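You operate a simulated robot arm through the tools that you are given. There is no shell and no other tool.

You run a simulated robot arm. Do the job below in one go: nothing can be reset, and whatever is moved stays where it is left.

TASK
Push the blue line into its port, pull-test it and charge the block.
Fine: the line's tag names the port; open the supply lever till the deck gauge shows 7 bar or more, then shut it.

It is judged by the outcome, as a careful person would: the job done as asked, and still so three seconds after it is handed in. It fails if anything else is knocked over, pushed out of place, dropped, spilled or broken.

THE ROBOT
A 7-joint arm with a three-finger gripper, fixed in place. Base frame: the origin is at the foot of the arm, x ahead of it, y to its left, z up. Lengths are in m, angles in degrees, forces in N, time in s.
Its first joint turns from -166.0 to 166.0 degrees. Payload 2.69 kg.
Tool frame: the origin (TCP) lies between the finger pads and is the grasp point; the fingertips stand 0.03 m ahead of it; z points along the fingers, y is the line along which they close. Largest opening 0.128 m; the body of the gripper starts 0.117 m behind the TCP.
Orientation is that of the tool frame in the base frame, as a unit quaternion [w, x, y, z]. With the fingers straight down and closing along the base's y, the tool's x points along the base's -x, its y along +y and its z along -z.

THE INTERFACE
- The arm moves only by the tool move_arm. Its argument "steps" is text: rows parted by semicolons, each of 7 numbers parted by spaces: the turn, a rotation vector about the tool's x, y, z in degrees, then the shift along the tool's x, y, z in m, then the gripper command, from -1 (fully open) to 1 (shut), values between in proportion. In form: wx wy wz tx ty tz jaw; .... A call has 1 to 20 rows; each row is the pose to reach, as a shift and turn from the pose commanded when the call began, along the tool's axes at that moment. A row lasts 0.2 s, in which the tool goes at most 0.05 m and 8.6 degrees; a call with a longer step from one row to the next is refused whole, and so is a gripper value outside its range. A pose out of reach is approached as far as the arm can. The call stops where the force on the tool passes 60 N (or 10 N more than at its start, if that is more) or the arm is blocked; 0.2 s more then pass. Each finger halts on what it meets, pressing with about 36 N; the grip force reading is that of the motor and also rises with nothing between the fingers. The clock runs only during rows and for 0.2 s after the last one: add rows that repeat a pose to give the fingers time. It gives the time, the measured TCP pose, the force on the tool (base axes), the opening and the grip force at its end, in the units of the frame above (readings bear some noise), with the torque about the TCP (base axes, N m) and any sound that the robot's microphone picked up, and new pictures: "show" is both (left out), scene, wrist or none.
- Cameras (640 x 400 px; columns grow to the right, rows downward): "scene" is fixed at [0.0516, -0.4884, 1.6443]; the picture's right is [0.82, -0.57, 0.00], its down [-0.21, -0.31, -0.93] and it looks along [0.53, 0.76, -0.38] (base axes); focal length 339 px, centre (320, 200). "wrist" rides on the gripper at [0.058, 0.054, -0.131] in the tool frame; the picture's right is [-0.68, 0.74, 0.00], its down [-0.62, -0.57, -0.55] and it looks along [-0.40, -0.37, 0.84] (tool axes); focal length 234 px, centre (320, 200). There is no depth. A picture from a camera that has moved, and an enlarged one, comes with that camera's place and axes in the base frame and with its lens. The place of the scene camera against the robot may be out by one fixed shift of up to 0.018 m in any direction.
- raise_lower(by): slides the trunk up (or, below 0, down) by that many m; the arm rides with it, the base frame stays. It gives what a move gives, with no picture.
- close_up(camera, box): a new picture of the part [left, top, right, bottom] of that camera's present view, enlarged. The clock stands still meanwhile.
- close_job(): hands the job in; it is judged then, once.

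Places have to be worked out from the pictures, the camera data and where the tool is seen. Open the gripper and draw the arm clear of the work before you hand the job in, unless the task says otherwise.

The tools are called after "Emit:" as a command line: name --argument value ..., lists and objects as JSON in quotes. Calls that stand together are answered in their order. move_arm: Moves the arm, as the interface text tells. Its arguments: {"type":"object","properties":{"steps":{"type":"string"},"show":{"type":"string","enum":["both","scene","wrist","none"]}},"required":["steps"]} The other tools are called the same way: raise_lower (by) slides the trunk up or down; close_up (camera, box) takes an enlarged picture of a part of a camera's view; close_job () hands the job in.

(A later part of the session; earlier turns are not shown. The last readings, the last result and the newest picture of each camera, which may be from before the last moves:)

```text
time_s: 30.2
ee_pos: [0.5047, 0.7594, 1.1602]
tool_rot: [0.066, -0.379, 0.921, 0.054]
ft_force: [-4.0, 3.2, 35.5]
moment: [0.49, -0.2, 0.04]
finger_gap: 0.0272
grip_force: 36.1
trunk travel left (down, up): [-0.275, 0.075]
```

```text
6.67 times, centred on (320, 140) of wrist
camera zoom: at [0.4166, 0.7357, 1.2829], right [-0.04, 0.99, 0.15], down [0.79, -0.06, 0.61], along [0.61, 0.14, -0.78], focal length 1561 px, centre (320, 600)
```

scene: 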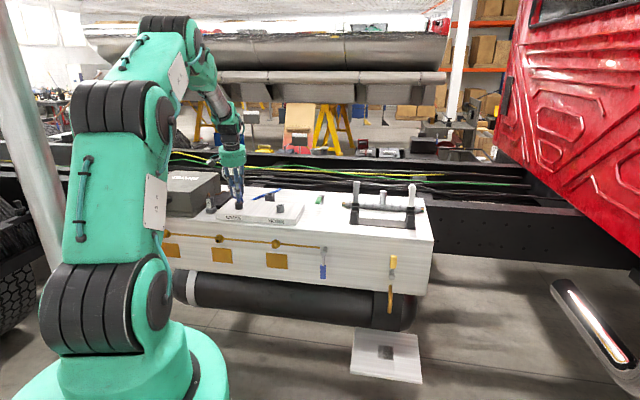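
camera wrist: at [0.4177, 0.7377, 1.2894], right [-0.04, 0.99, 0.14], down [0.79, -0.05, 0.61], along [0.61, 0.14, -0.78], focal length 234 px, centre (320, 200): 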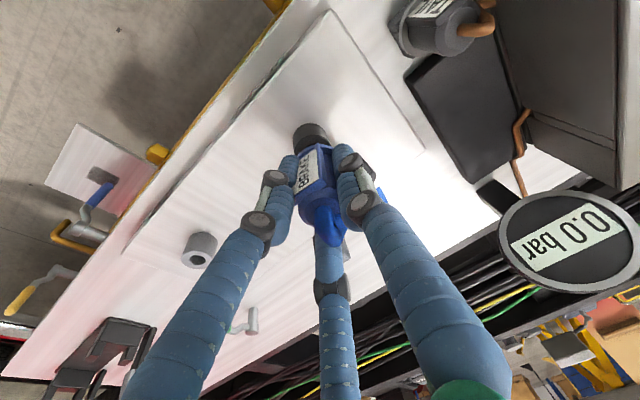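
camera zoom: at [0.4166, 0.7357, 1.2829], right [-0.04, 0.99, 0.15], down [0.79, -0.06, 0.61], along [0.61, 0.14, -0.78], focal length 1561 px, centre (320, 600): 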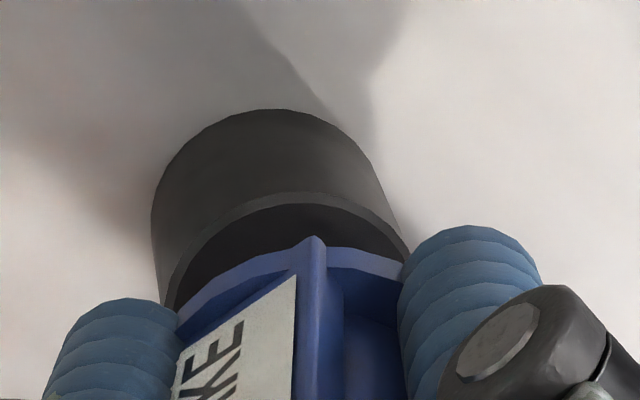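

The resistance comes with a contact point on the far (+n) side of the nose, so the nose is catching the far rim. I lift 12 mm to free it and re-measure the alignment.

Emit:
move_arm --steps "0 0 0 -0.0009 0.0003 -0.006 1; 0 0 0 -0.0019 0.0006 -0.0119 1; 0 0 0 -0.0025 0.0008 -0.0158 1; 0 0 0 -0.0025 0.0008 -0.0158 1" --show "both"

Emit:
close_up --camera "scene" --box '[226, 182, 250, 212]'

Emit:
close_up --camera "wrist" --box '[270, 90, 370, 190]'

```text
time_s: 31.2
ee_pos: [0.5065, 0.7596, 1.1735]
tool_rot: [0.064, -0.379, 0.922, 0.053]
ft_force: [-0.2, 0.0, -0.5]
moment: [0.0, -0.02, 0.02]
finger_gap: 0.0275
grip_force: 35.9
trunk travel left (down, up): [-0.275, 0.075]
camera wrist: at [0.4176, 0.7373, 1.2954], right [-0.04, 0.99, 0.14], down [0.79, -0.05, 0.61], along [0.61, 0.14, -0.78], focal length 234 px, centre (320, 200)
```

scene: 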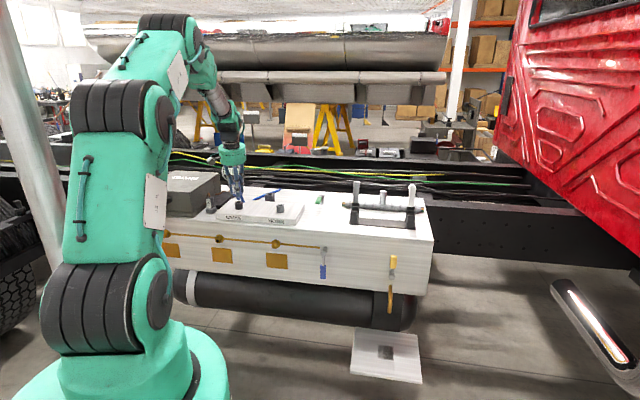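
wrist: 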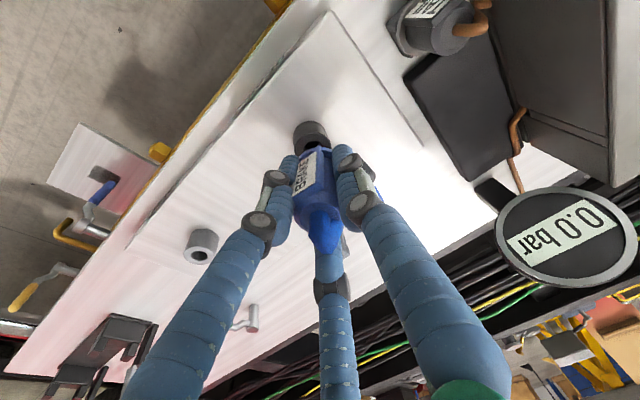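

```text
13.33 times, centred on (238, 197) of scene
camera zoom: at [0.0516, -0.4884, 1.6443], right [0.82, -0.57, 0.0], down [-0.21, -0.31, -0.93], along [0.53, 0.76, -0.38], focal length 4519 px, centre (1413, 240)
```

zoom: 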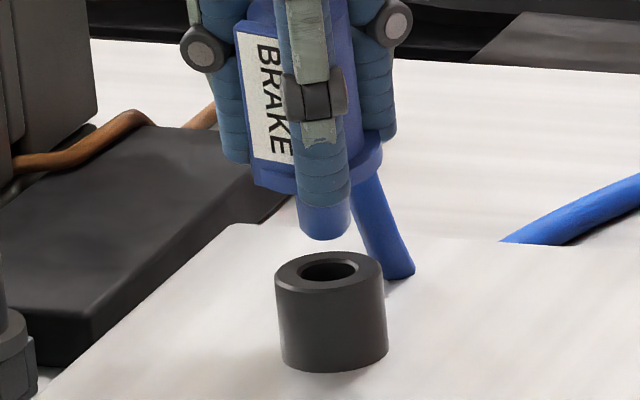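

```text
4.00 times, centred on (320, 140) of wrist
camera zoom: at [0.4176, 0.7373, 1.2954], right [-0.04, 0.99, 0.14], down [0.79, -0.05, 0.61], along [0.61, 0.14, -0.78], focal length 937 px, centre (320, 440)
```

zoom: 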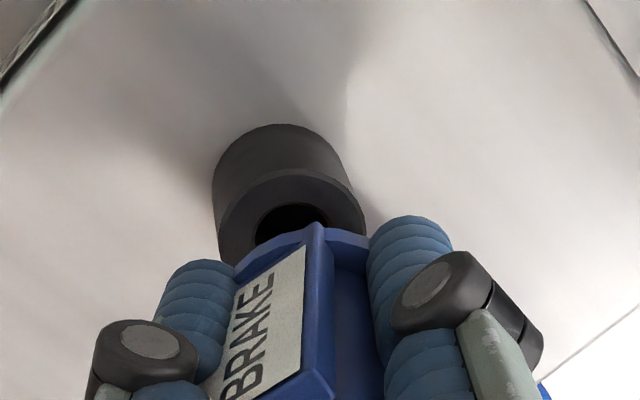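

Emit:
close_up --camera "wrist" --box '[285, 140, 345, 200]'

Emit:
close_up --camera "wrist" --box '[285, 180, 385, 270]'

Emit:
close_up --camera "scene" --box '[228, 178, 248, 204]'

```text
6.67 times, centred on (315, 170) of wrist
camera zoom: at [0.4176, 0.7373, 1.2954], right [-0.04, 0.99, 0.14], down [0.79, -0.05, 0.61], along [0.61, 0.14, -0.78], focal length 1561 px, centre (353, 400)
```

zoom: 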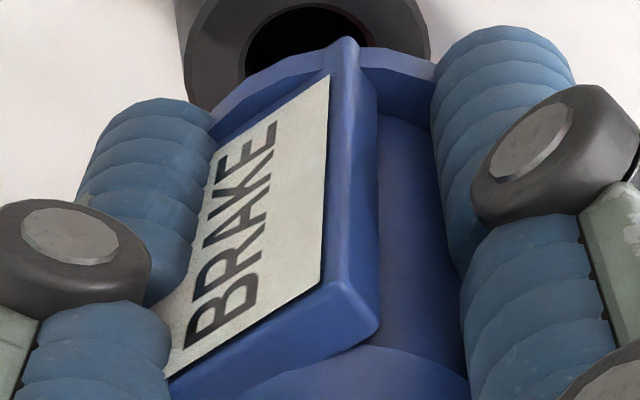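

```text
4.44 times, centred on (335, 225) of wrist
camera zoom: at [0.4176, 0.7373, 1.2954], right [-0.04, 0.99, 0.14], down [0.79, -0.05, 0.61], along [0.61, 0.14, -0.78], focal length 1041 px, centre (253, 89)
```

zoom: 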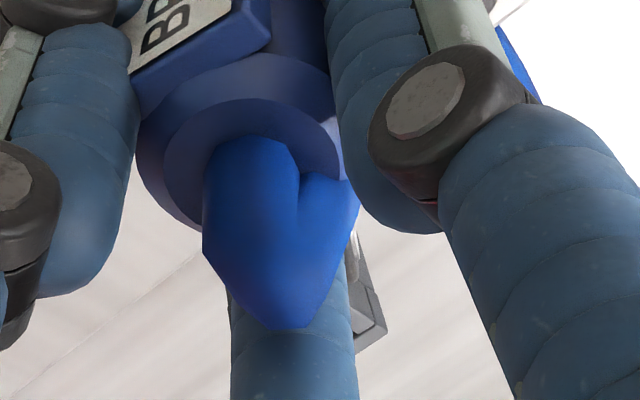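

```text
15.38 times, centred on (238, 191) of scene
camera zoom: at [0.0516, -0.4884, 1.6443], right [0.82, -0.57, 0.0], down [-0.21, -0.31, -0.93], along [0.53, 0.76, -0.38], focal length 5215 px, centre (1582, 338)
```

zoom: 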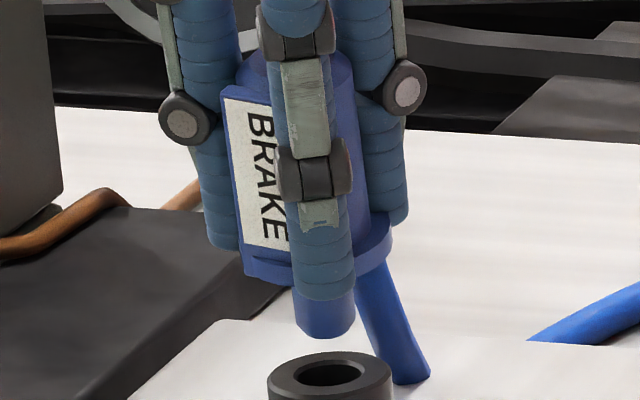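

In the wrist view the plug has pivoted about the finger line: its top leans about 9° back towards the robot and its nose points forward, which explains the far-rim contact. I lift 5 mm and rotate the tool +9° about its closing axis to bring the plug upright.

Emit:
move_arm --steps "0 0 0 -0.0008 0.0002 -0.005 1; 0 4.5 0 -0.0008 0.0002 -0.005 1; 0 9 0 -0.0008 0.0002 -0.005 1; 0 9 0 -0.0008 0.0002 -0.005 1" --show "both"

Emit:
close_up --camera "wrist" --box '[270, 100, 370, 200]'

Emit:
close_up --camera "scene" --box '[226, 178, 250, 208]'

```text
time_s: 32.2
ee_pos: [0.506, 0.7601, 1.1788]
tool_rot: [-0.008, -0.382, 0.924, 0.023]
ft_force: [0.1, -0.5, 0.4]
moment: [-0.01, -0.01, -0.02]
finger_gap: 0.027
grip_force: 36.1
trunk travel left (down, up): [-0.275, 0.075]
camera wrist: at [0.4317, 0.7508, 1.3124], right [-0.04, 1.0, 0.04], down [0.85, 0.02, 0.52], along [0.52, 0.05, -0.85], focal length 234 px, centre (320, 200)
```

scene: 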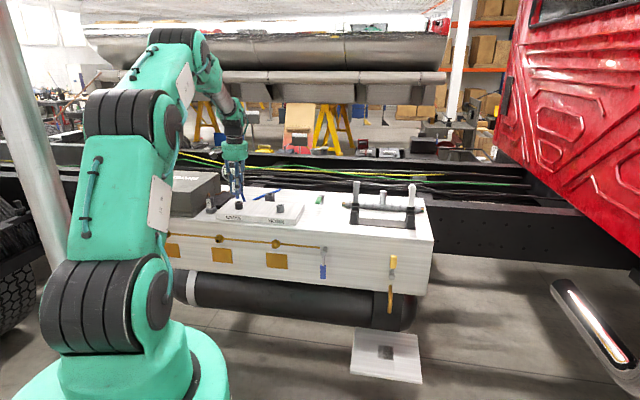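
wrist: 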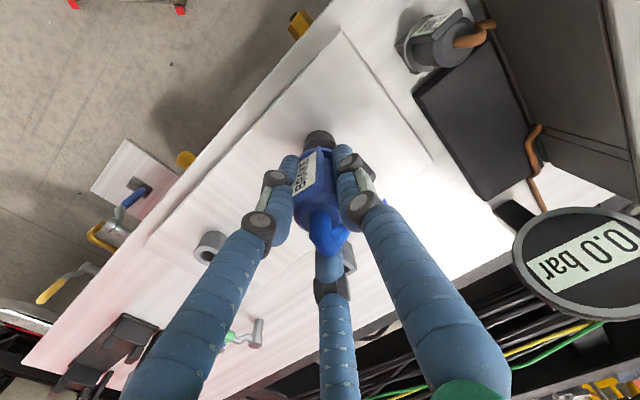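

```text
4.00 times, centred on (320, 150) of wrist
camera zoom: at [0.4317, 0.7508, 1.3124], right [-0.04, 1.0, 0.04], down [0.85, 0.02, 0.52], along [0.52, 0.05, -0.85], focal length 937 px, centre (320, 400)
```

zoom: 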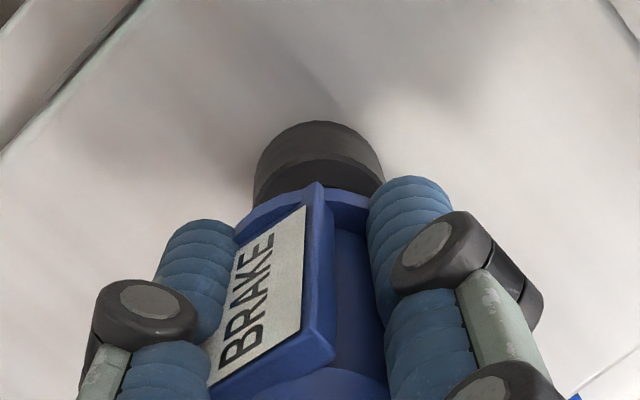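

```text
13.33 times, centred on (238, 193) of scene
camera zoom: at [0.0516, -0.4884, 1.6443], right [0.82, -0.57, 0.0], down [-0.21, -0.31, -0.93], along [0.53, 0.76, -0.38], focal length 4519 px, centre (1413, 293)
```

zoom: 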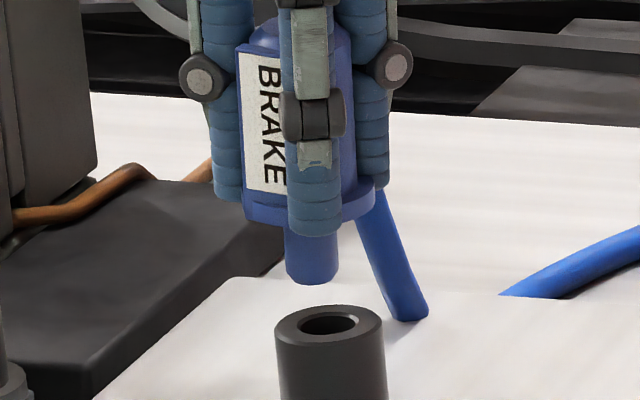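

Remaining lean is about 3° along −u, matching a 2.8° slant of the closing line. I level the tool (turn 2.8° about its x) and re-measure.

Emit:
move_arm --steps "1.4 0 0 0 0 0 1; 2.78 0 0 0 0 0 1; 2.78 0 0 0 0 0 1" --show "both"

Emit:
close_up --camera "wrist" --box '[280, 120, 360, 260]'

Emit:
close_up --camera "scene" --box '[226, 178, 250, 208]'

Emit:
close_up --camera "wrist" --box '[285, 120, 345, 190]'

```text
time_s: 33.0
ee_pos: [0.5055, 0.7589, 1.1795]
tool_rot: [0.001, -0.382, 0.924, 0.001]
ft_force: [0.9, 0.5, -0.2]
moment: [0.03, -0.02, 0.0]
finger_gap: 0.0272
grip_force: 35.8
trunk travel left (down, up): [-0.275, 0.075]
camera wrist: at [0.427, 0.7553, 1.3094], right [-0.04, 1.0, 0.0], down [0.83, 0.03, 0.55], along [0.55, 0.02, -0.84], focal length 234 px, centre (320, 200)
```

scene: 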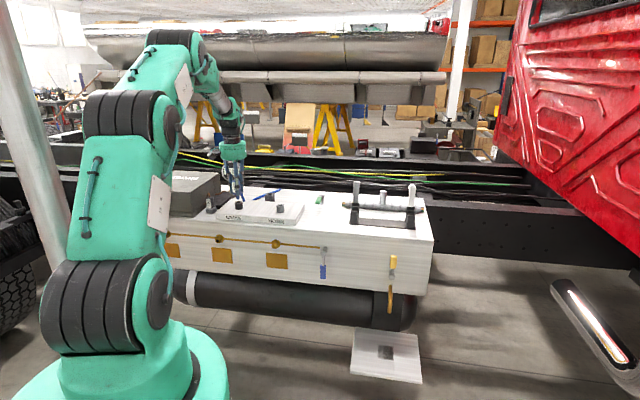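
wrist: 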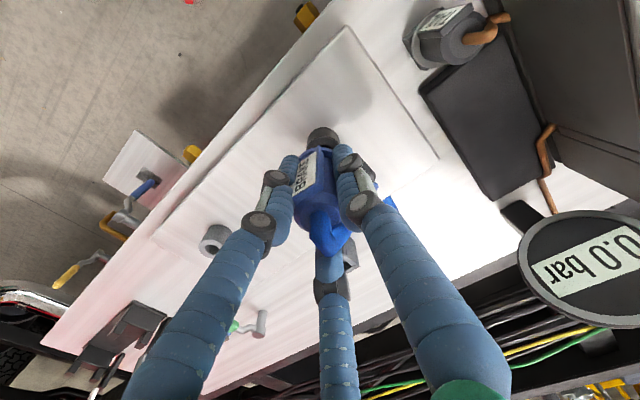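

```text
2.86 times, centred on (320, 190) of wrist
camera zoom: at [0.427, 0.7553, 1.3094], right [-0.04, 1.0, 0.0], down [0.83, 0.03, 0.55], along [0.55, 0.02, -0.84], focal length 669 px, centre (320, 229)
```

zoom: 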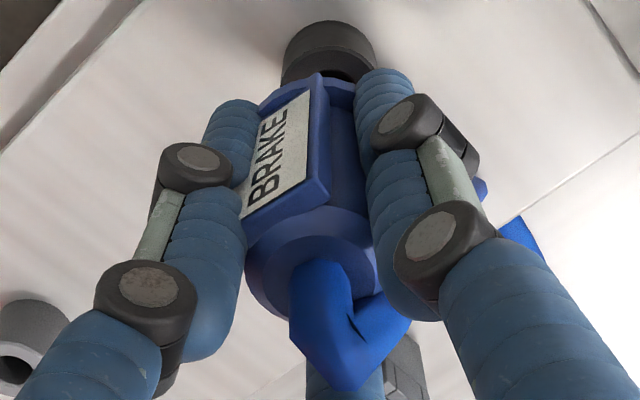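

```text
13.33 times, centred on (238, 193) of scene
camera zoom: at [0.0516, -0.4884, 1.6443], right [0.82, -0.57, 0.0], down [-0.21, -0.31, -0.93], along [0.53, 0.76, -0.38], focal length 4519 px, centre (1413, 293)
```

zoom: 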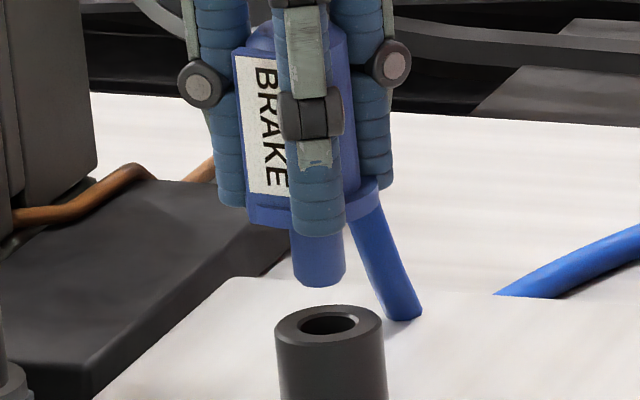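

```text
5.71 times, centred on (315, 155) of wrist
camera zoom: at [0.427, 0.7553, 1.3094], right [-0.04, 1.0, 0.0], down [0.83, 0.03, 0.55], along [0.55, 0.02, -0.84], focal length 1338 px, centre (349, 457)
```

zoom: 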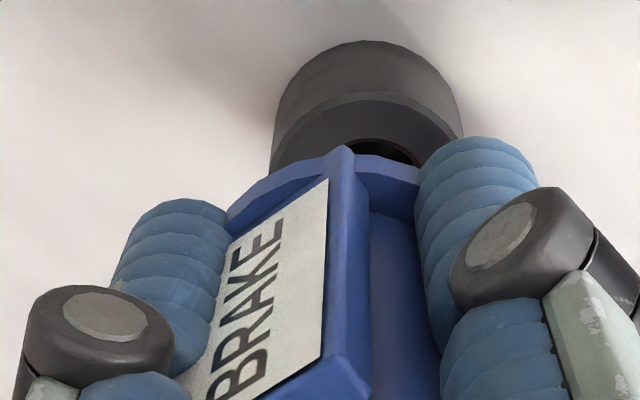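

The plug is now upright with the tool vertical. Comparing flange and hole, the plug sits about 4–5 mm too near the robot (−n), so I shift 4.6 mm outward, lower 13 mm to just above the rim, and look.

Emit:
move_arm --steps "0 0 0 -0.0023 0 0 1; 0 0 0 -0.0046 0 0.004 1; 0 0 0 -0.0046 0 0.009 1; 0 0 0 -0.0046 0 0.013 1; 0 0 0 -0.0046 0 0.013 1" --show "both"

Emit:
close_up --camera "scene" --box '[228, 184, 248, 210]'

Emit:
close_up --camera "wrist" --box '[285, 120, 345, 190]'

```text
time_s: 34.2
ee_pos: [0.511, 0.7622, 1.167]
tool_rot: [0.002, -0.383, 0.924, 0.0]
ft_force: [0.0, -0.1, -1.1]
moment: [-0.01, -0.01, 0.02]
finger_gap: 0.0271
grip_force: 35.7
trunk travel left (down, up): [-0.275, 0.075]
camera wrist: at [0.4309, 0.7583, 1.2973], right [-0.04, 1.0, 0.0], down [0.83, 0.03, 0.55], along [0.55, 0.02, -0.84], focal length 234 px, centre (320, 200)
```

scene: 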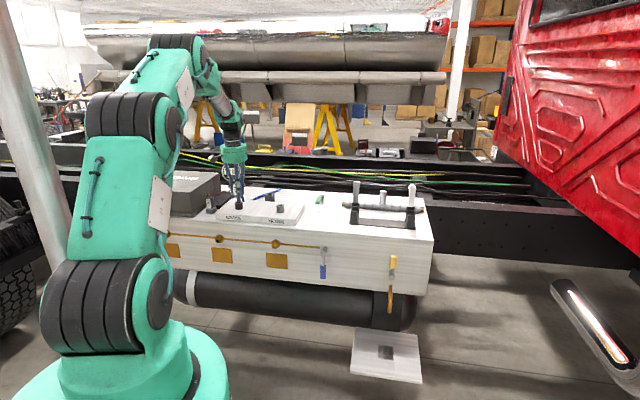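
wrist: 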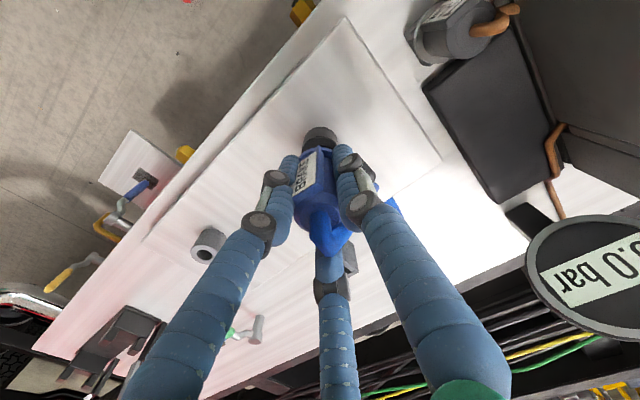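

```text
15.38 times, centred on (238, 197) of scene
camera zoom: at [0.0516, -0.4884, 1.6443], right [0.82, -0.57, 0.0], down [-0.21, -0.31, -0.93], along [0.53, 0.76, -0.38], focal length 5215 px, centre (1582, 246)
```

zoom: 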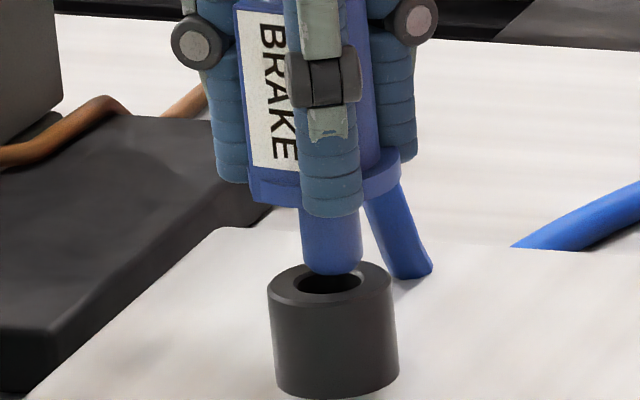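

```text
5.71 times, centred on (315, 155) of wrist
camera zoom: at [0.4309, 0.7583, 1.2973], right [-0.04, 1.0, 0.0], down [0.83, 0.03, 0.55], along [0.55, 0.02, -0.84], focal length 1338 px, centre (349, 457)
```

zoom: 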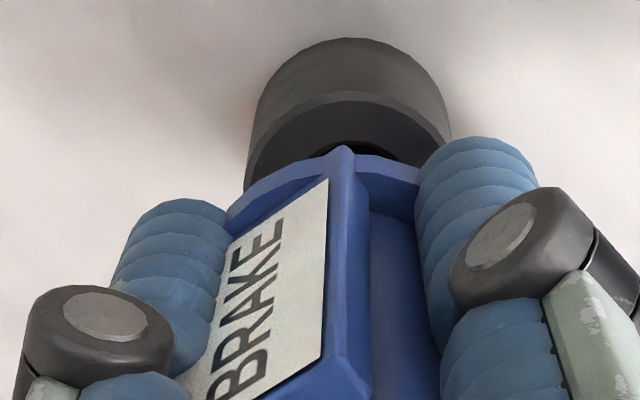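

Now the nose is about 5 mm above the hole and aligned within about 1 mm in both views. I nudge 0.8 mm and lower 12 mm, reading the force.

Emit:
move_arm --steps "0 0 0 0.0006 0.0006 0.002 1; 0 0 0 0.0006 0.0006 0.0045 1; 0 0 0 0.0006 0.0006 0.007 1; 0 0 0 0.0006 0.0006 0.0095 1; 0 0 0 0.0006 0.0006 0.012 1; 0 0 0 0.0006 0.0006 0.012 1" --show "none"

Emit:
close_up --camera "scene" --box '[228, 184, 248, 210]'

Emit:
close_up --camera "wrist" --box '[285, 120, 345, 190]'

```text
time_s: 35.6
ee_pos: [0.5082, 0.7626, 1.1535]
tool_rot: [0.002, -0.382, 0.924, 0.001]
ft_force: [0.3, -0.4, -1.2]
moment: [-0.02, 0.05, 0.03]
finger_gap: 0.0271
grip_force: 36.5
trunk travel left (down, up): [-0.275, 0.075]
```

```text
15.38 times, centred on (238, 197) of scene
camera zoom: at [0.0516, -0.4884, 1.6443], right [0.82, -0.57, 0.0], down [-0.21, -0.31, -0.93], along [0.53, 0.76, -0.38], focal length 5215 px, centre (1582, 246)
```

zoom: 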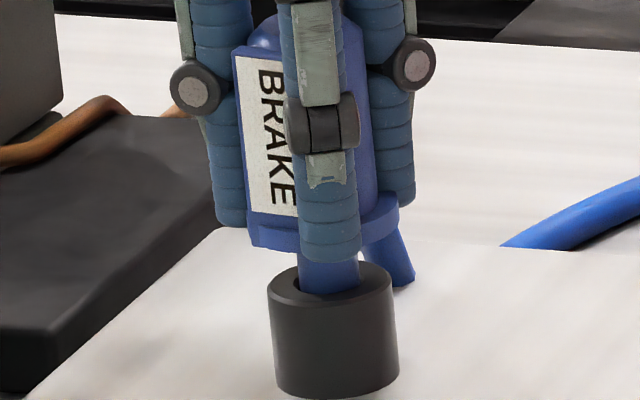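

```text
5.71 times, centred on (315, 155) of wrist
camera zoom: at [0.4294, 0.7585, 1.2846], right [-0.04, 1.0, 0.0], down [0.83, 0.03, 0.55], along [0.55, 0.02, -0.84], focal length 1338 px, centre (349, 457)
```

zoom: 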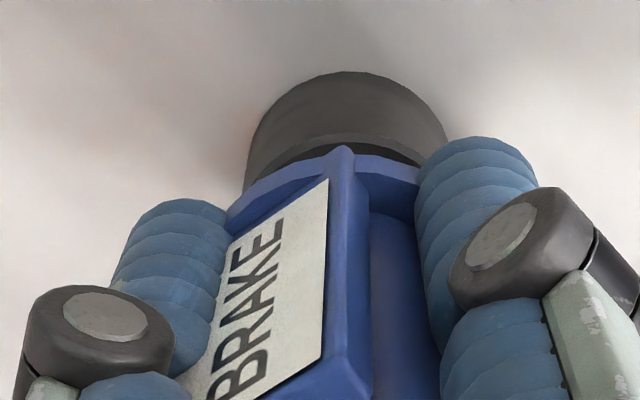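

The nose has slid into the hole with no force. I keep pushing down in small steps until the flange seats, watching for force and a click.

Emit:
move_arm --steps "0 0 0 0 0 0.002 1; 0 0 0 0 0 0.004 1; 0 0 0 0 0 0.006 1; 0 0 0 0 0 0.008 1; 0 0 0 0 0 0.01 1; 0 0 0 0 0 0.01 1" --show "none"

Emit:
close_up --camera "scene" --box '[228, 184, 248, 210]'

Emit:
close_up --camera "wrist" --box '[285, 120, 345, 190]'

```text
time_s: 37.0
ee_pos: [0.5096, 0.7639, 1.1438]
tool_rot: [0.002, -0.382, 0.924, 0.001]
ft_force: [-1.6, 2.8, 4.2]
moment: [0.14, 0.04, 0.02]
finger_gap: 0.027
grip_force: 35.7
trunk travel left (down, up): [-0.275, 0.075]
```

```text
15.38 times, centred on (238, 197) of scene
camera zoom: at [0.0516, -0.4884, 1.6443], right [0.82, -0.57, 0.0], down [-0.21, -0.31, -0.93], along [0.53, 0.76, -0.38], focal length 5215 px, centre (1582, 246)
```

zoom: 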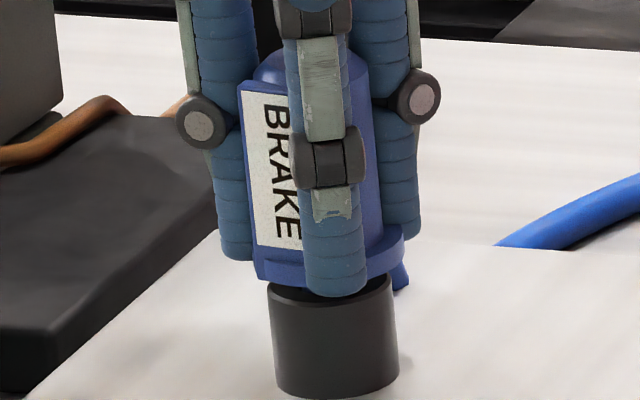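

```text
5.71 times, centred on (315, 155) of wrist
camera zoom: at [0.4298, 0.7584, 1.2748], right [-0.04, 1.0, 0.0], down [0.83, 0.03, 0.55], along [0.55, 0.03, -0.83], focal length 1338 px, centre (349, 457)
```

zoom: 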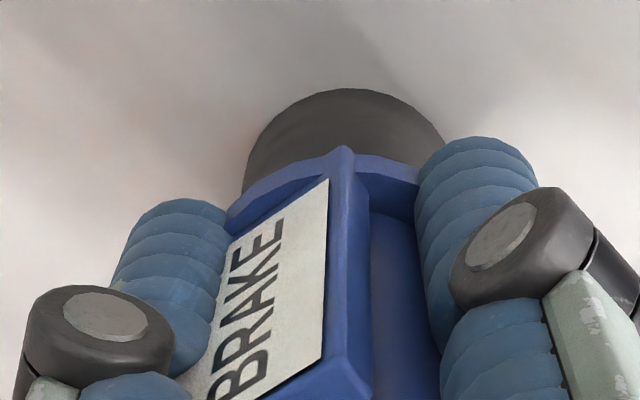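

Force is only beginning (4 N) and the flange is a few millimetres above the rim. I continue pressing in 1.5 mm steps.

Emit:
move_arm --steps "0 0 0 0 0 0.0015 1; 0 0 0 0 0 0.003 1; 0 0 0 0 0 0.0045 1; 0 0 0 0 0 0.006 1; 0 0 0 0 0 0.006 1" --show "none"

Emit:
close_up --camera "scene" --box '[228, 184, 248, 210]'

```text
time_s: 38.2
ee_pos: [0.5084, 0.7632, 1.1422]
tool_rot: [0.003, -0.381, 0.924, 0.002]
ft_force: [1.2, 0.4, 33.9]
moment: [0.01, -0.12, -0.01]
finger_gap: 0.027
grip_force: 36.1
trunk travel left (down, up): [-0.275, 0.075]
```

```text
15.38 times, centred on (238, 197) of scene
camera zoom: at [0.0516, -0.4884, 1.6443], right [0.82, -0.57, 0.0], down [-0.21, -0.31, -0.93], along [0.53, 0.76, -0.38], focal length 5215 px, centre (1582, 246)
```

zoom: 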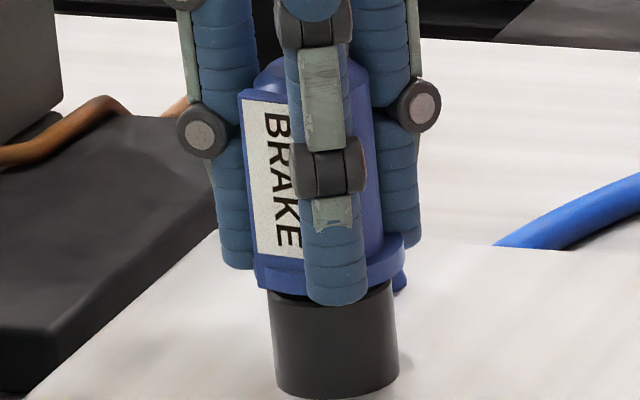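

34 N straight up and the flange is nearly on the rim; no click heard yet. I press a little harder.

Emit:
move_arm --steps "0 0 0 0 0 0.001 1; 0 0 0 0 0 0.002 1; 0 0 0 0 0 0.002 1; 0 0 0 0 0 0.002 1" --show "none"

Emit:
close_up --camera "scene" --box '[228, 184, 248, 210]'

```text
time_s: 39.2
ee_pos: [0.5089, 0.7622, 1.1389]
tool_rot: [0.003, -0.381, 0.924, 0.002]
ft_force: [5.4, 6.6, 35.3]
moment: [0.3, -0.33, -0.02]
finger_gap: 0.0274
grip_force: 35.8
trunk travel left (down, up): [-0.275, 0.075]
```

```text
15.38 times, centred on (238, 197) of scene
camera zoom: at [0.0516, -0.4884, 1.6443], right [0.82, -0.57, 0.0], down [-0.21, -0.31, -0.93], along [0.53, 0.76, -0.38], focal length 5215 px, centre (1582, 246)
```

zoom: 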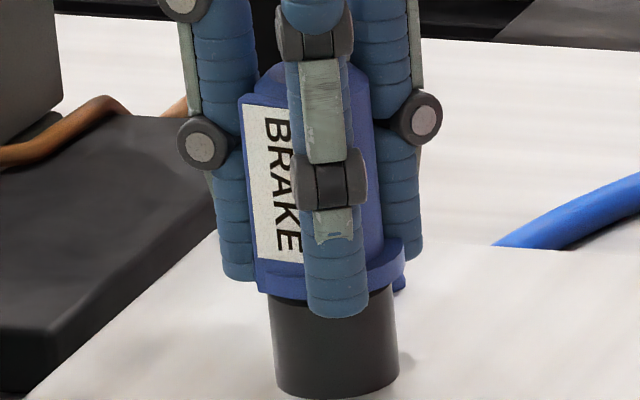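

Still moving down; the fingers slide slightly on the body. I press on until the fingertips bear on the flange.

Emit:
move_arm --steps "0 0 0 0 0 0.0015 1; 0 0 0 0 0 0.003 1; 0 0 0 0 0 0.0045 1; 0 0 0 0 0 0.0045 1" --show "none"

Emit:
close_up --camera "scene" --box '[228, 184, 248, 210]'

Emit:
close_up --camera "wrist" --box '[275, 110, 365, 260]'

```text
time_s: 40.2
ee_pos: [0.5104, 0.7632, 1.1373]
tool_rot: [0.003, -0.382, 0.924, 0.002]
ft_force: [1.4, 2.7, 56.0]
moment: [-0.51, -0.03, 0.09]
finger_gap: 0.0274
grip_force: 35.7
trunk travel left (down, up): [-0.275, 0.075]
```

```text
15.38 times, centred on (238, 197) of scene
camera zoom: at [0.0516, -0.4884, 1.6443], right [0.82, -0.57, 0.0], down [-0.21, -0.31, -0.93], along [0.53, 0.76, -0.38], focal length 5215 px, centre (1582, 246)
```

zoom: 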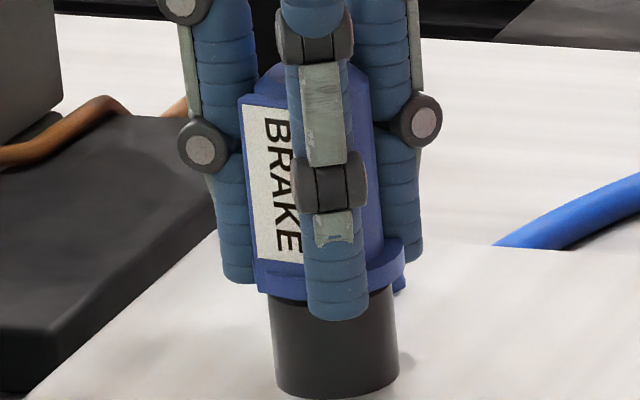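

```text
2.67 times, centred on (320, 185) of wrist
camera zoom: at [0.4291, 0.7573, 1.2679], right [-0.04, 1.0, 0.01], down [0.83, 0.03, 0.55], along [0.55, 0.03, -0.83], focal length 624 px, centre (320, 240)
```

zoom: 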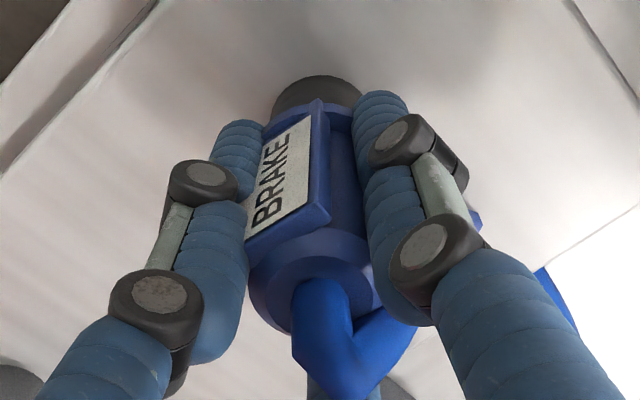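

Emit:
close_up --camera "scene" --box '[232, 192, 246, 208]'

Emit:
close_up --camera "wrist" --box '[295, 115, 345, 155]'

```text
16.00 times, centred on (239, 200) of scene
camera zoom: at [0.0516, -0.4884, 1.6443], right [0.82, -0.57, 0.0], down [-0.21, -0.31, -0.93], along [0.53, 0.76, -0.38], focal length 5423 px, centre (1616, 200)
```

zoom: 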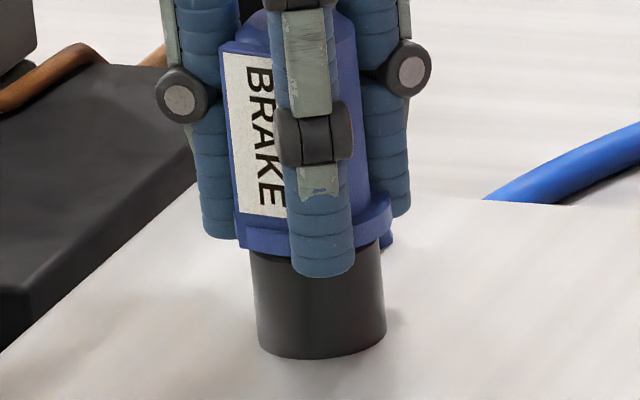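

```text
10.00 times, centred on (320, 135) of wrist
camera zoom: at [0.4291, 0.7573, 1.2679], right [-0.04, 1.0, 0.01], down [0.83, 0.03, 0.55], along [0.55, 0.03, -0.83], focal length 2342 px, centre (320, 850)
```

zoom: 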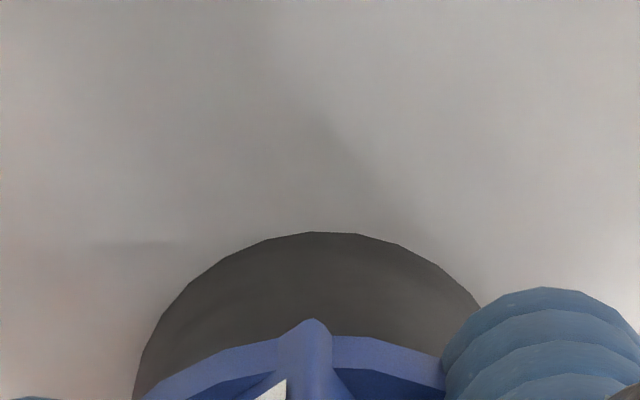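

The flange now sits on the rim with 56 N and no further travel, so it looks fully home. For the pull-test, I first ease the pressure off, keeping the grip.

Emit:
move_arm --steps "0 0 0 0 0 -0.002 1; 0 0 0 0 0 -0.004 1; 0 0 0 0 0 -0.006 1; 0 0 0 0 0 -0.006 1" --show "none"

Emit:
close_up --camera "scene" --box '[232, 192, 246, 208]'

```text
time_s: 41.2
ee_pos: [0.5094, 0.763, 1.1365]
tool_rot: [0.002, -0.381, 0.924, 0.001]
ft_force: [10.8, 13.2, 30.2]
moment: [0.22, -0.45, 0.13]
finger_gap: 0.0271
grip_force: 36.3
trunk travel left (down, up): [-0.275, 0.075]
```

```text
16.00 times, centred on (239, 200) of scene
camera zoom: at [0.0516, -0.4884, 1.6443], right [0.82, -0.57, 0.0], down [-0.21, -0.31, -0.93], along [0.53, 0.76, -0.38], focal length 5423 px, centre (1616, 200)
```

zoom: 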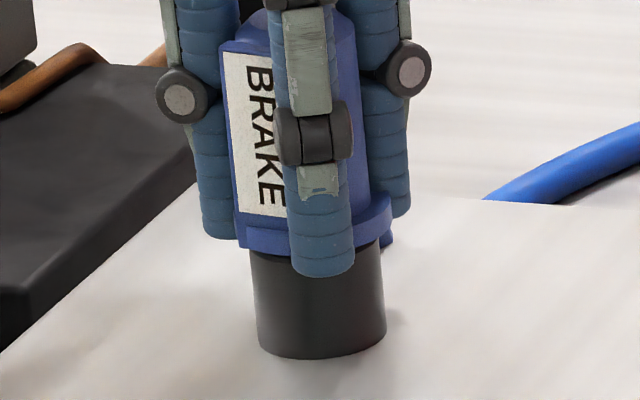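

Vertical load has eased to 30 N with some sideways load (towards +n). I ease further up and shift 1.5 mm outward to unload the plug before the pull.

Emit:
move_arm --steps "0 0 0 -0.0008 0 -0.001 1; 0 0 0 -0.0015 0 -0.002 1; 0 0 0 -0.0015 0 -0.003 1; 0 0 0 -0.0015 0 -0.003 1" --show "none"

```text
time_s: 42.2
ee_pos: [0.5089, 0.7623, 1.138]
tool_rot: [0.0, -0.382, 0.924, 0.001]
ft_force: [0.8, -0.8, 3.0]
moment: [0.0, -0.09, 0.01]
finger_gap: 0.0274
grip_force: 36.5
trunk travel left (down, up): [-0.275, 0.075]
```

The plug is unloaded now. I pull straight up gently in 1 mm steps and read the force.

Emit:
move_arm --steps "0 0 0 0 0 -0.001 1; 0 0 0 0 0 -0.002 1; 0 0 0 0 0 -0.003 1; 0 0 0 0 0 -0.003 1" --show "none"

Emit:
close_up --camera "scene" --box '[232, 192, 246, 208]'

```text
time_s: 43.2
ee_pos: [0.5092, 0.7628, 1.1376]
tool_rot: [-0.001, -0.383, 0.924, -0.001]
ft_force: [-4.4, -8.6, -29.3]
moment: [-0.41, 0.23, 0.01]
finger_gap: 0.0273
grip_force: 35.6
trunk travel left (down, up): [-0.275, 0.075]
```

```text
16.00 times, centred on (239, 200) of scene
camera zoom: at [0.0516, -0.4884, 1.6443], right [0.82, -0.57, 0.0], down [-0.21, -0.31, -0.93], along [0.53, 0.76, -0.38], focal length 5423 px, centre (1616, 200)
```

zoom: 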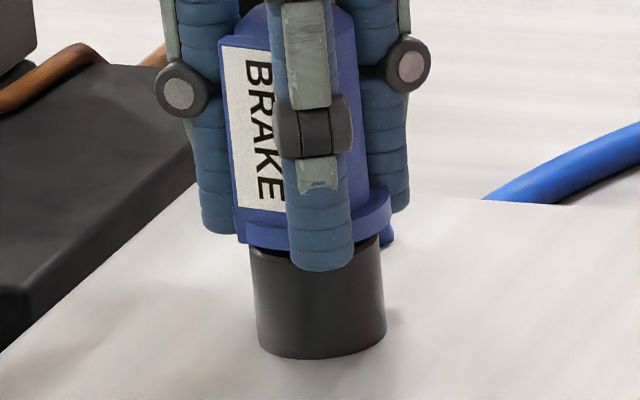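

The plug holds against a 29 N pull with only about 1 mm of play, so it is locked in. I hold the pull a moment to be sure, then ease back to no load.

Emit:
move_arm --steps "0 0 0 0 0 0 1; 0 0 0 0 0 0 1; 0 0 0 0 0 0 1" --show "none"

Emit:
move_arm --steps "0 0 0 0 0 0.0015 1; 0 0 0 0 0 0.003 1; 0 0 0 0 0 0.003 1" --show "none"

```text
time_s: 44.0
ee_pos: [0.5096, 0.7643, 1.1419]
tool_rot: [0.0, -0.382, 0.924, 0.001]
ft_force: [-11.2, -14.8, -29.7]
moment: [-0.57, 0.33, -0.03]
finger_gap: 0.0277
grip_force: 36.5
trunk travel left (down, up): [-0.275, 0.075]
```

```text
time_s: 44.8
ee_pos: [0.5091, 0.7635, 1.1426]
tool_rot: [0.002, -0.381, 0.925, 0.002]
ft_force: [-17.4, -22.8, -7.4]
moment: [-0.85, 0.58, -0.07]
finger_gap: 0.0272
grip_force: 36.0
trunk travel left (down, up): [-0.275, 0.075]
```

Emit:
close_up --camera "scene" --box '[232, 192, 246, 208]'

Emit:
close_up --camera "wrist" --box '[275, 110, 365, 220]'

```text
16.00 times, centred on (239, 200) of scene
camera zoom: at [0.0516, -0.4884, 1.6443], right [0.82, -0.57, 0.0], down [-0.21, -0.31, -0.93], along [0.53, 0.76, -0.38], focal length 5423 px, centre (1616, 200)
```

zoom: 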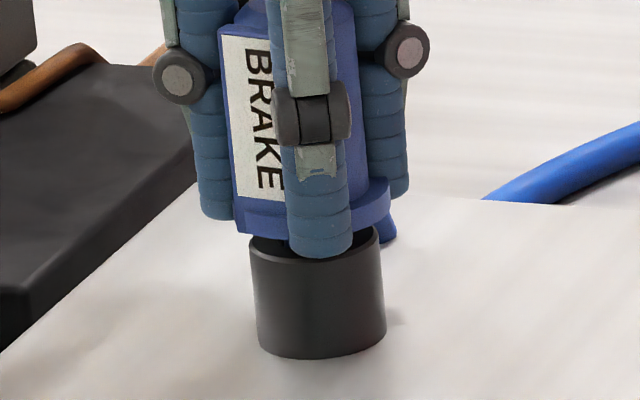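

```text
3.64 times, centred on (320, 165) of wrist
camera zoom: at [0.4299, 0.7594, 1.2729], right [-0.04, 1.0, 0.0], down [0.83, 0.03, 0.55], along [0.55, 0.03, -0.83], focal length 852 px, centre (320, 327)
```

zoom: 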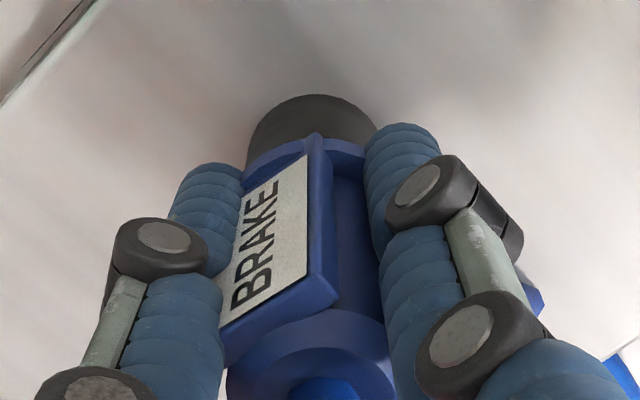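

That was friction, not a lock: under the sustained pull the plug crept up about 5 mm. It hadn't clicked home. I let go so it can centre itself in the hole, then regrip low on the body and push again.

Emit:
move_arm --steps "0 0 0 0.001 0 0 0.8; 0 0 0 0.001 0 0 0.55; 0 0 0 0.001 0 0 0.4; 0 0 0 0.001 0 0 0.3; 0 0 0 0.001 0 0 0.3; 0 0 0 0.001 0 0 0.3" --show "both"

Emit:
close_up --camera "scene" --box '[228, 184, 252, 210]'

Emit:
close_up --camera "wrist" --box '[265, 100, 375, 240]'

```text
time_s: 46.2
ee_pos: [0.5094, 0.7642, 1.139]
tool_rot: [0.002, -0.382, 0.924, 0.001]
ft_force: [-0.6, -1.3, -1.2]
moment: [-0.01, -0.03, 0.0]
finger_gap: 0.0449
grip_force: 0.0
trunk travel left (down, up): [-0.275, 0.075]
camera wrist: at [0.4298, 0.7591, 1.271], right [-0.04, 1.0, 0.0], down [0.83, 0.03, 0.55], along [0.55, 0.02, -0.84], focal length 234 px, centre (320, 200)
```

scene: 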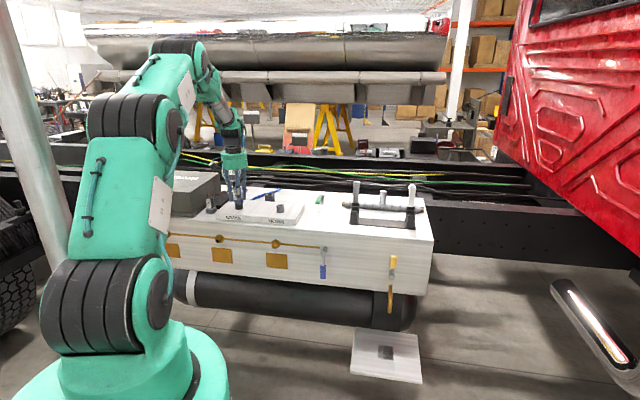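
wrist: 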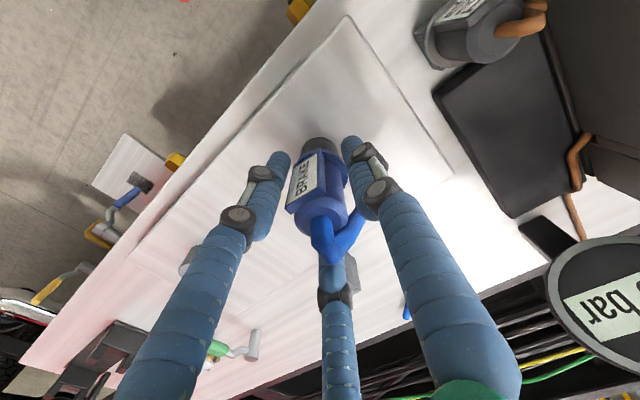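

```text
15.38 times, centred on (240, 197) of scene
camera zoom: at [0.0516, -0.4884, 1.6443], right [0.82, -0.57, 0.0], down [-0.21, -0.31, -0.93], along [0.53, 0.76, -0.38], focal length 5215 px, centre (1551, 246)
```

zoom: 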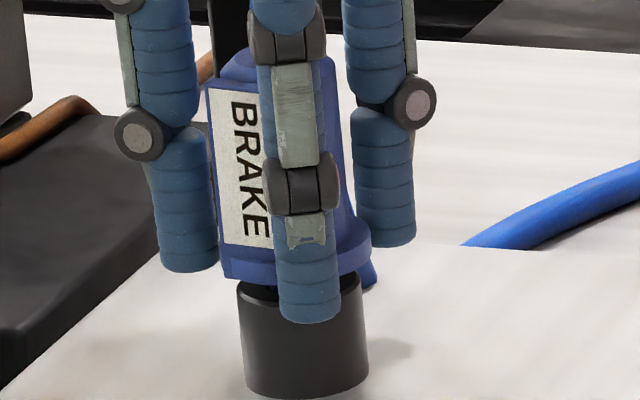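

```text
2.86 times, centred on (320, 170) of wrist
camera zoom: at [0.4298, 0.7591, 1.271], right [-0.04, 1.0, 0.0], down [0.83, 0.03, 0.55], along [0.55, 0.02, -0.84], focal length 669 px, centre (320, 286)
```

zoom: 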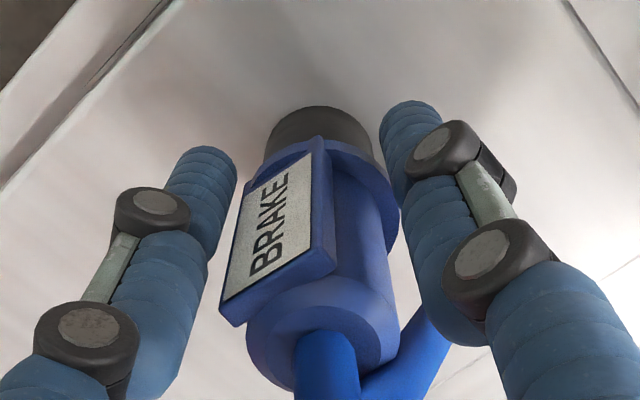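

The plug stands upright by itself in the hole, flange a few mm above the rim. I raise 6 mm so the tips clear the flange, then close to centre on the body.

Emit:
move_arm --steps "0 0 0 0 0 -0.003 0.3; 0 0 0 0 0 -0.006 0.3; 0 0 0 0 0 -0.006 0.45; 0 0 0 0 0 -0.006 0.6; 0 0 0 0 0 -0.006 0.6; 0 0 0 0 0 -0.006 0.6" --show "none"

Emit:
close_up --camera "scene" --box '[228, 184, 252, 210]'

Emit:
close_up --camera "wrist" --box '[265, 100, 375, 240]'

```text
time_s: 47.6
ee_pos: [0.5094, 0.7633, 1.1456]
tool_rot: [0.002, -0.382, 0.924, 0.001]
ft_force: [-1.4, -0.1, -0.8]
moment: [0.01, 0.01, 0.02]
finger_gap: 0.0272
grip_force: 35.6
trunk travel left (down, up): [-0.275, 0.075]
```

```text
15.38 times, centred on (240, 197) of scene
camera zoom: at [0.0516, -0.4884, 1.6443], right [0.82, -0.57, 0.0], down [-0.21, -0.31, -0.93], along [0.53, 0.76, -0.38], focal length 5215 px, centre (1551, 246)
```

zoom: 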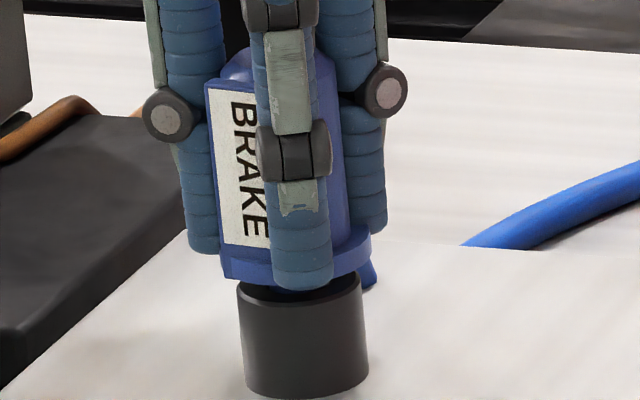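

```text
2.86 times, centred on (320, 170) of wrist
camera zoom: at [0.4297, 0.7592, 1.2765], right [-0.04, 1.0, 0.0], down [0.83, 0.03, 0.55], along [0.55, 0.02, -0.84], focal length 669 px, centre (320, 286)
```

zoom: 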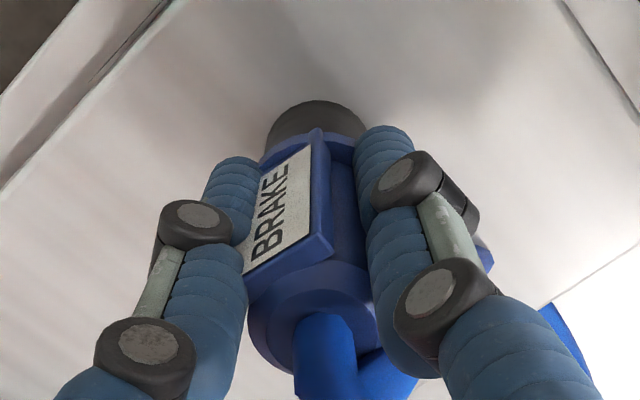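

Centred and unloaded. Now I loosen the jaws slightly (0.034 m) so the plug can align itself, and press the fingertips down on its flange.

Emit:
move_arm --steps "0 0 0 0 0 0 0.47; 0 0 0 0 0 0.002 0.47; 0 0 0 0 0 0.004 0.47; 0 0 0 0 0 0.006 0.47; 0 0 0 0 0 0.008 0.47; 0 0 0 0 0 0.0095 0.47; 0 0 0 0 0 0.0095 0.47" --show "none"

Emit:
close_up --camera "scene" --box '[228, 184, 252, 210]'

Emit:
close_up --camera "wrist" --box '[265, 100, 375, 240]'

```text
time_s: 49.2
ee_pos: [0.5101, 0.7654, 1.1366]
tool_rot: [0.001, -0.382, 0.924, 0.001]
ft_force: [-0.5, -0.3, 7.6]
moment: [-0.1, -0.03, 0.01]
finger_gap: 0.0343
grip_force: 0.3
trunk travel left (down, up): [-0.275, 0.075]
```

```text
15.38 times, centred on (240, 197) of scene
camera zoom: at [0.0516, -0.4884, 1.6443], right [0.82, -0.57, 0.0], down [-0.21, -0.31, -0.93], along [0.53, 0.76, -0.38], focal length 5215 px, centre (1551, 246)
```

zoom: 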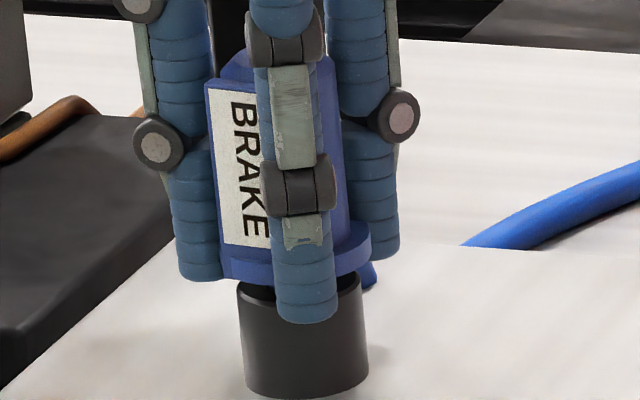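

```text
2.86 times, centred on (320, 170) of wrist
camera zoom: at [0.4296, 0.7593, 1.2684], right [-0.04, 1.0, 0.0], down [0.83, 0.03, 0.55], along [0.55, 0.03, -0.83], focal length 669 px, centre (320, 286)
```

zoom: 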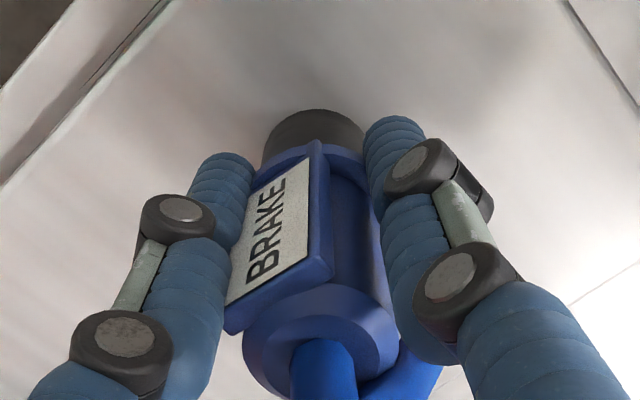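

The fingertips now bear on the flange (8 N). I press on in 1.5 mm steps.

Emit:
move_arm --steps "0 0 0 0 0 0.0015 0.47; 0 0 0 0 0 0.003 0.47; 0 0 0 0 0 0.0045 0.47; 0 0 0 0 0 0.0045 0.47" --show "none"

Emit:
close_up --camera "scene" --box '[228, 184, 252, 210]'

```text
time_s: 50.2
ee_pos: [0.5095, 0.7643, 1.1349]
tool_rot: [0.002, -0.382, 0.924, 0.003]
ft_force: [0.4, 3.2, 28.4]
moment: [-0.26, -0.2, 0.21]
finger_gap: 0.0455
grip_force: 7.6
trunk travel left (down, up): [-0.275, 0.075]
```

```text
15.38 times, centred on (240, 197) of scene
camera zoom: at [0.0516, -0.4884, 1.6443], right [0.82, -0.57, 0.0], down [-0.21, -0.31, -0.93], along [0.53, 0.76, -0.38], focal length 5215 px, centre (1551, 246)
```

zoom: 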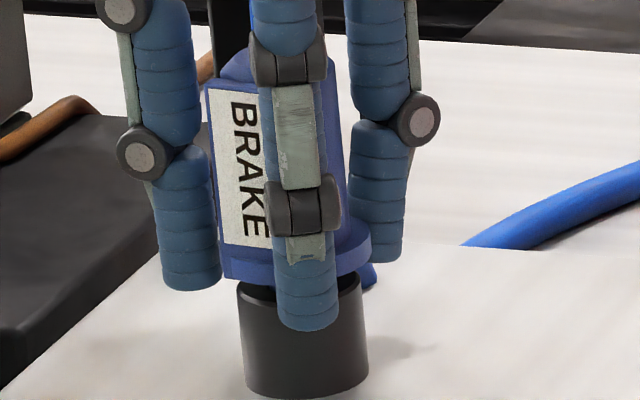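

The rounded tips spread over the flange instead of pushing, so that approach fails. I back up, clear the flange, and regrip firmly just above it.

Emit:
move_arm --steps "0 0 0 0 0 -0.002 0.25; 0 0 0 0 0 -0.005 0.25; 0 0 0 0 0 -0.008 0.25; 0 0 0 0 0 -0.008 0.45; 0 0 0 0 0 -0.008 0.7; 0 0 0 0 0 -0.008 1; 0 0 0 0 0 -0.008 1" --show "none"

Emit:
close_up --camera "scene" --box '[228, 184, 252, 210]'

Emit:
close_up --camera "wrist" --box '[265, 100, 375, 240]'

```text
time_s: 51.8
ee_pos: [0.5095, 0.7631, 1.1389]
tool_rot: [0.0, -0.382, 0.924, -0.001]
ft_force: [-5.6, 0.2, -5.5]
moment: [0.05, 0.29, 0.05]
finger_gap: 0.0273
grip_force: 35.3
trunk travel left (down, up): [-0.275, 0.075]
```

```text
15.38 times, centred on (240, 197) of scene
camera zoom: at [0.0516, -0.4884, 1.6443], right [0.82, -0.57, 0.0], down [-0.21, -0.31, -0.93], along [0.53, 0.76, -0.38], focal length 5215 px, centre (1551, 246)
```

zoom: 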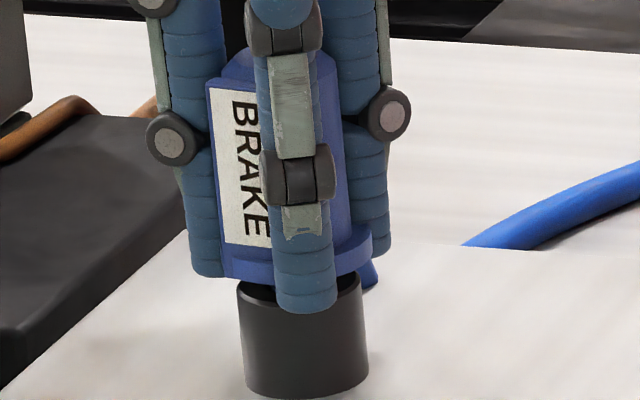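

```text
2.86 times, centred on (320, 170) of wrist
camera zoom: at [0.4301, 0.7592, 1.2699], right [-0.04, 1.0, 0.0], down [0.83, 0.03, 0.55], along [0.55, 0.02, -0.84], focal length 669 px, centre (320, 286)
```

zoom: 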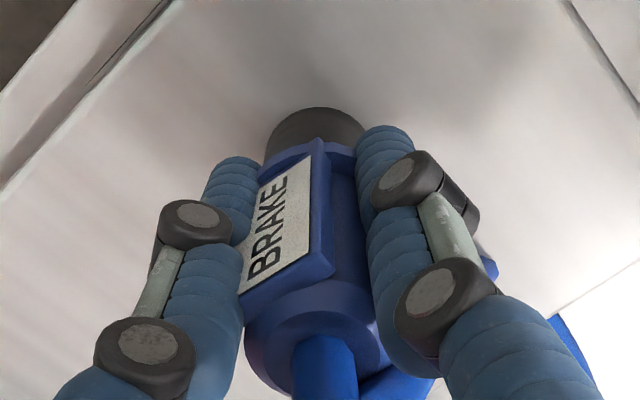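

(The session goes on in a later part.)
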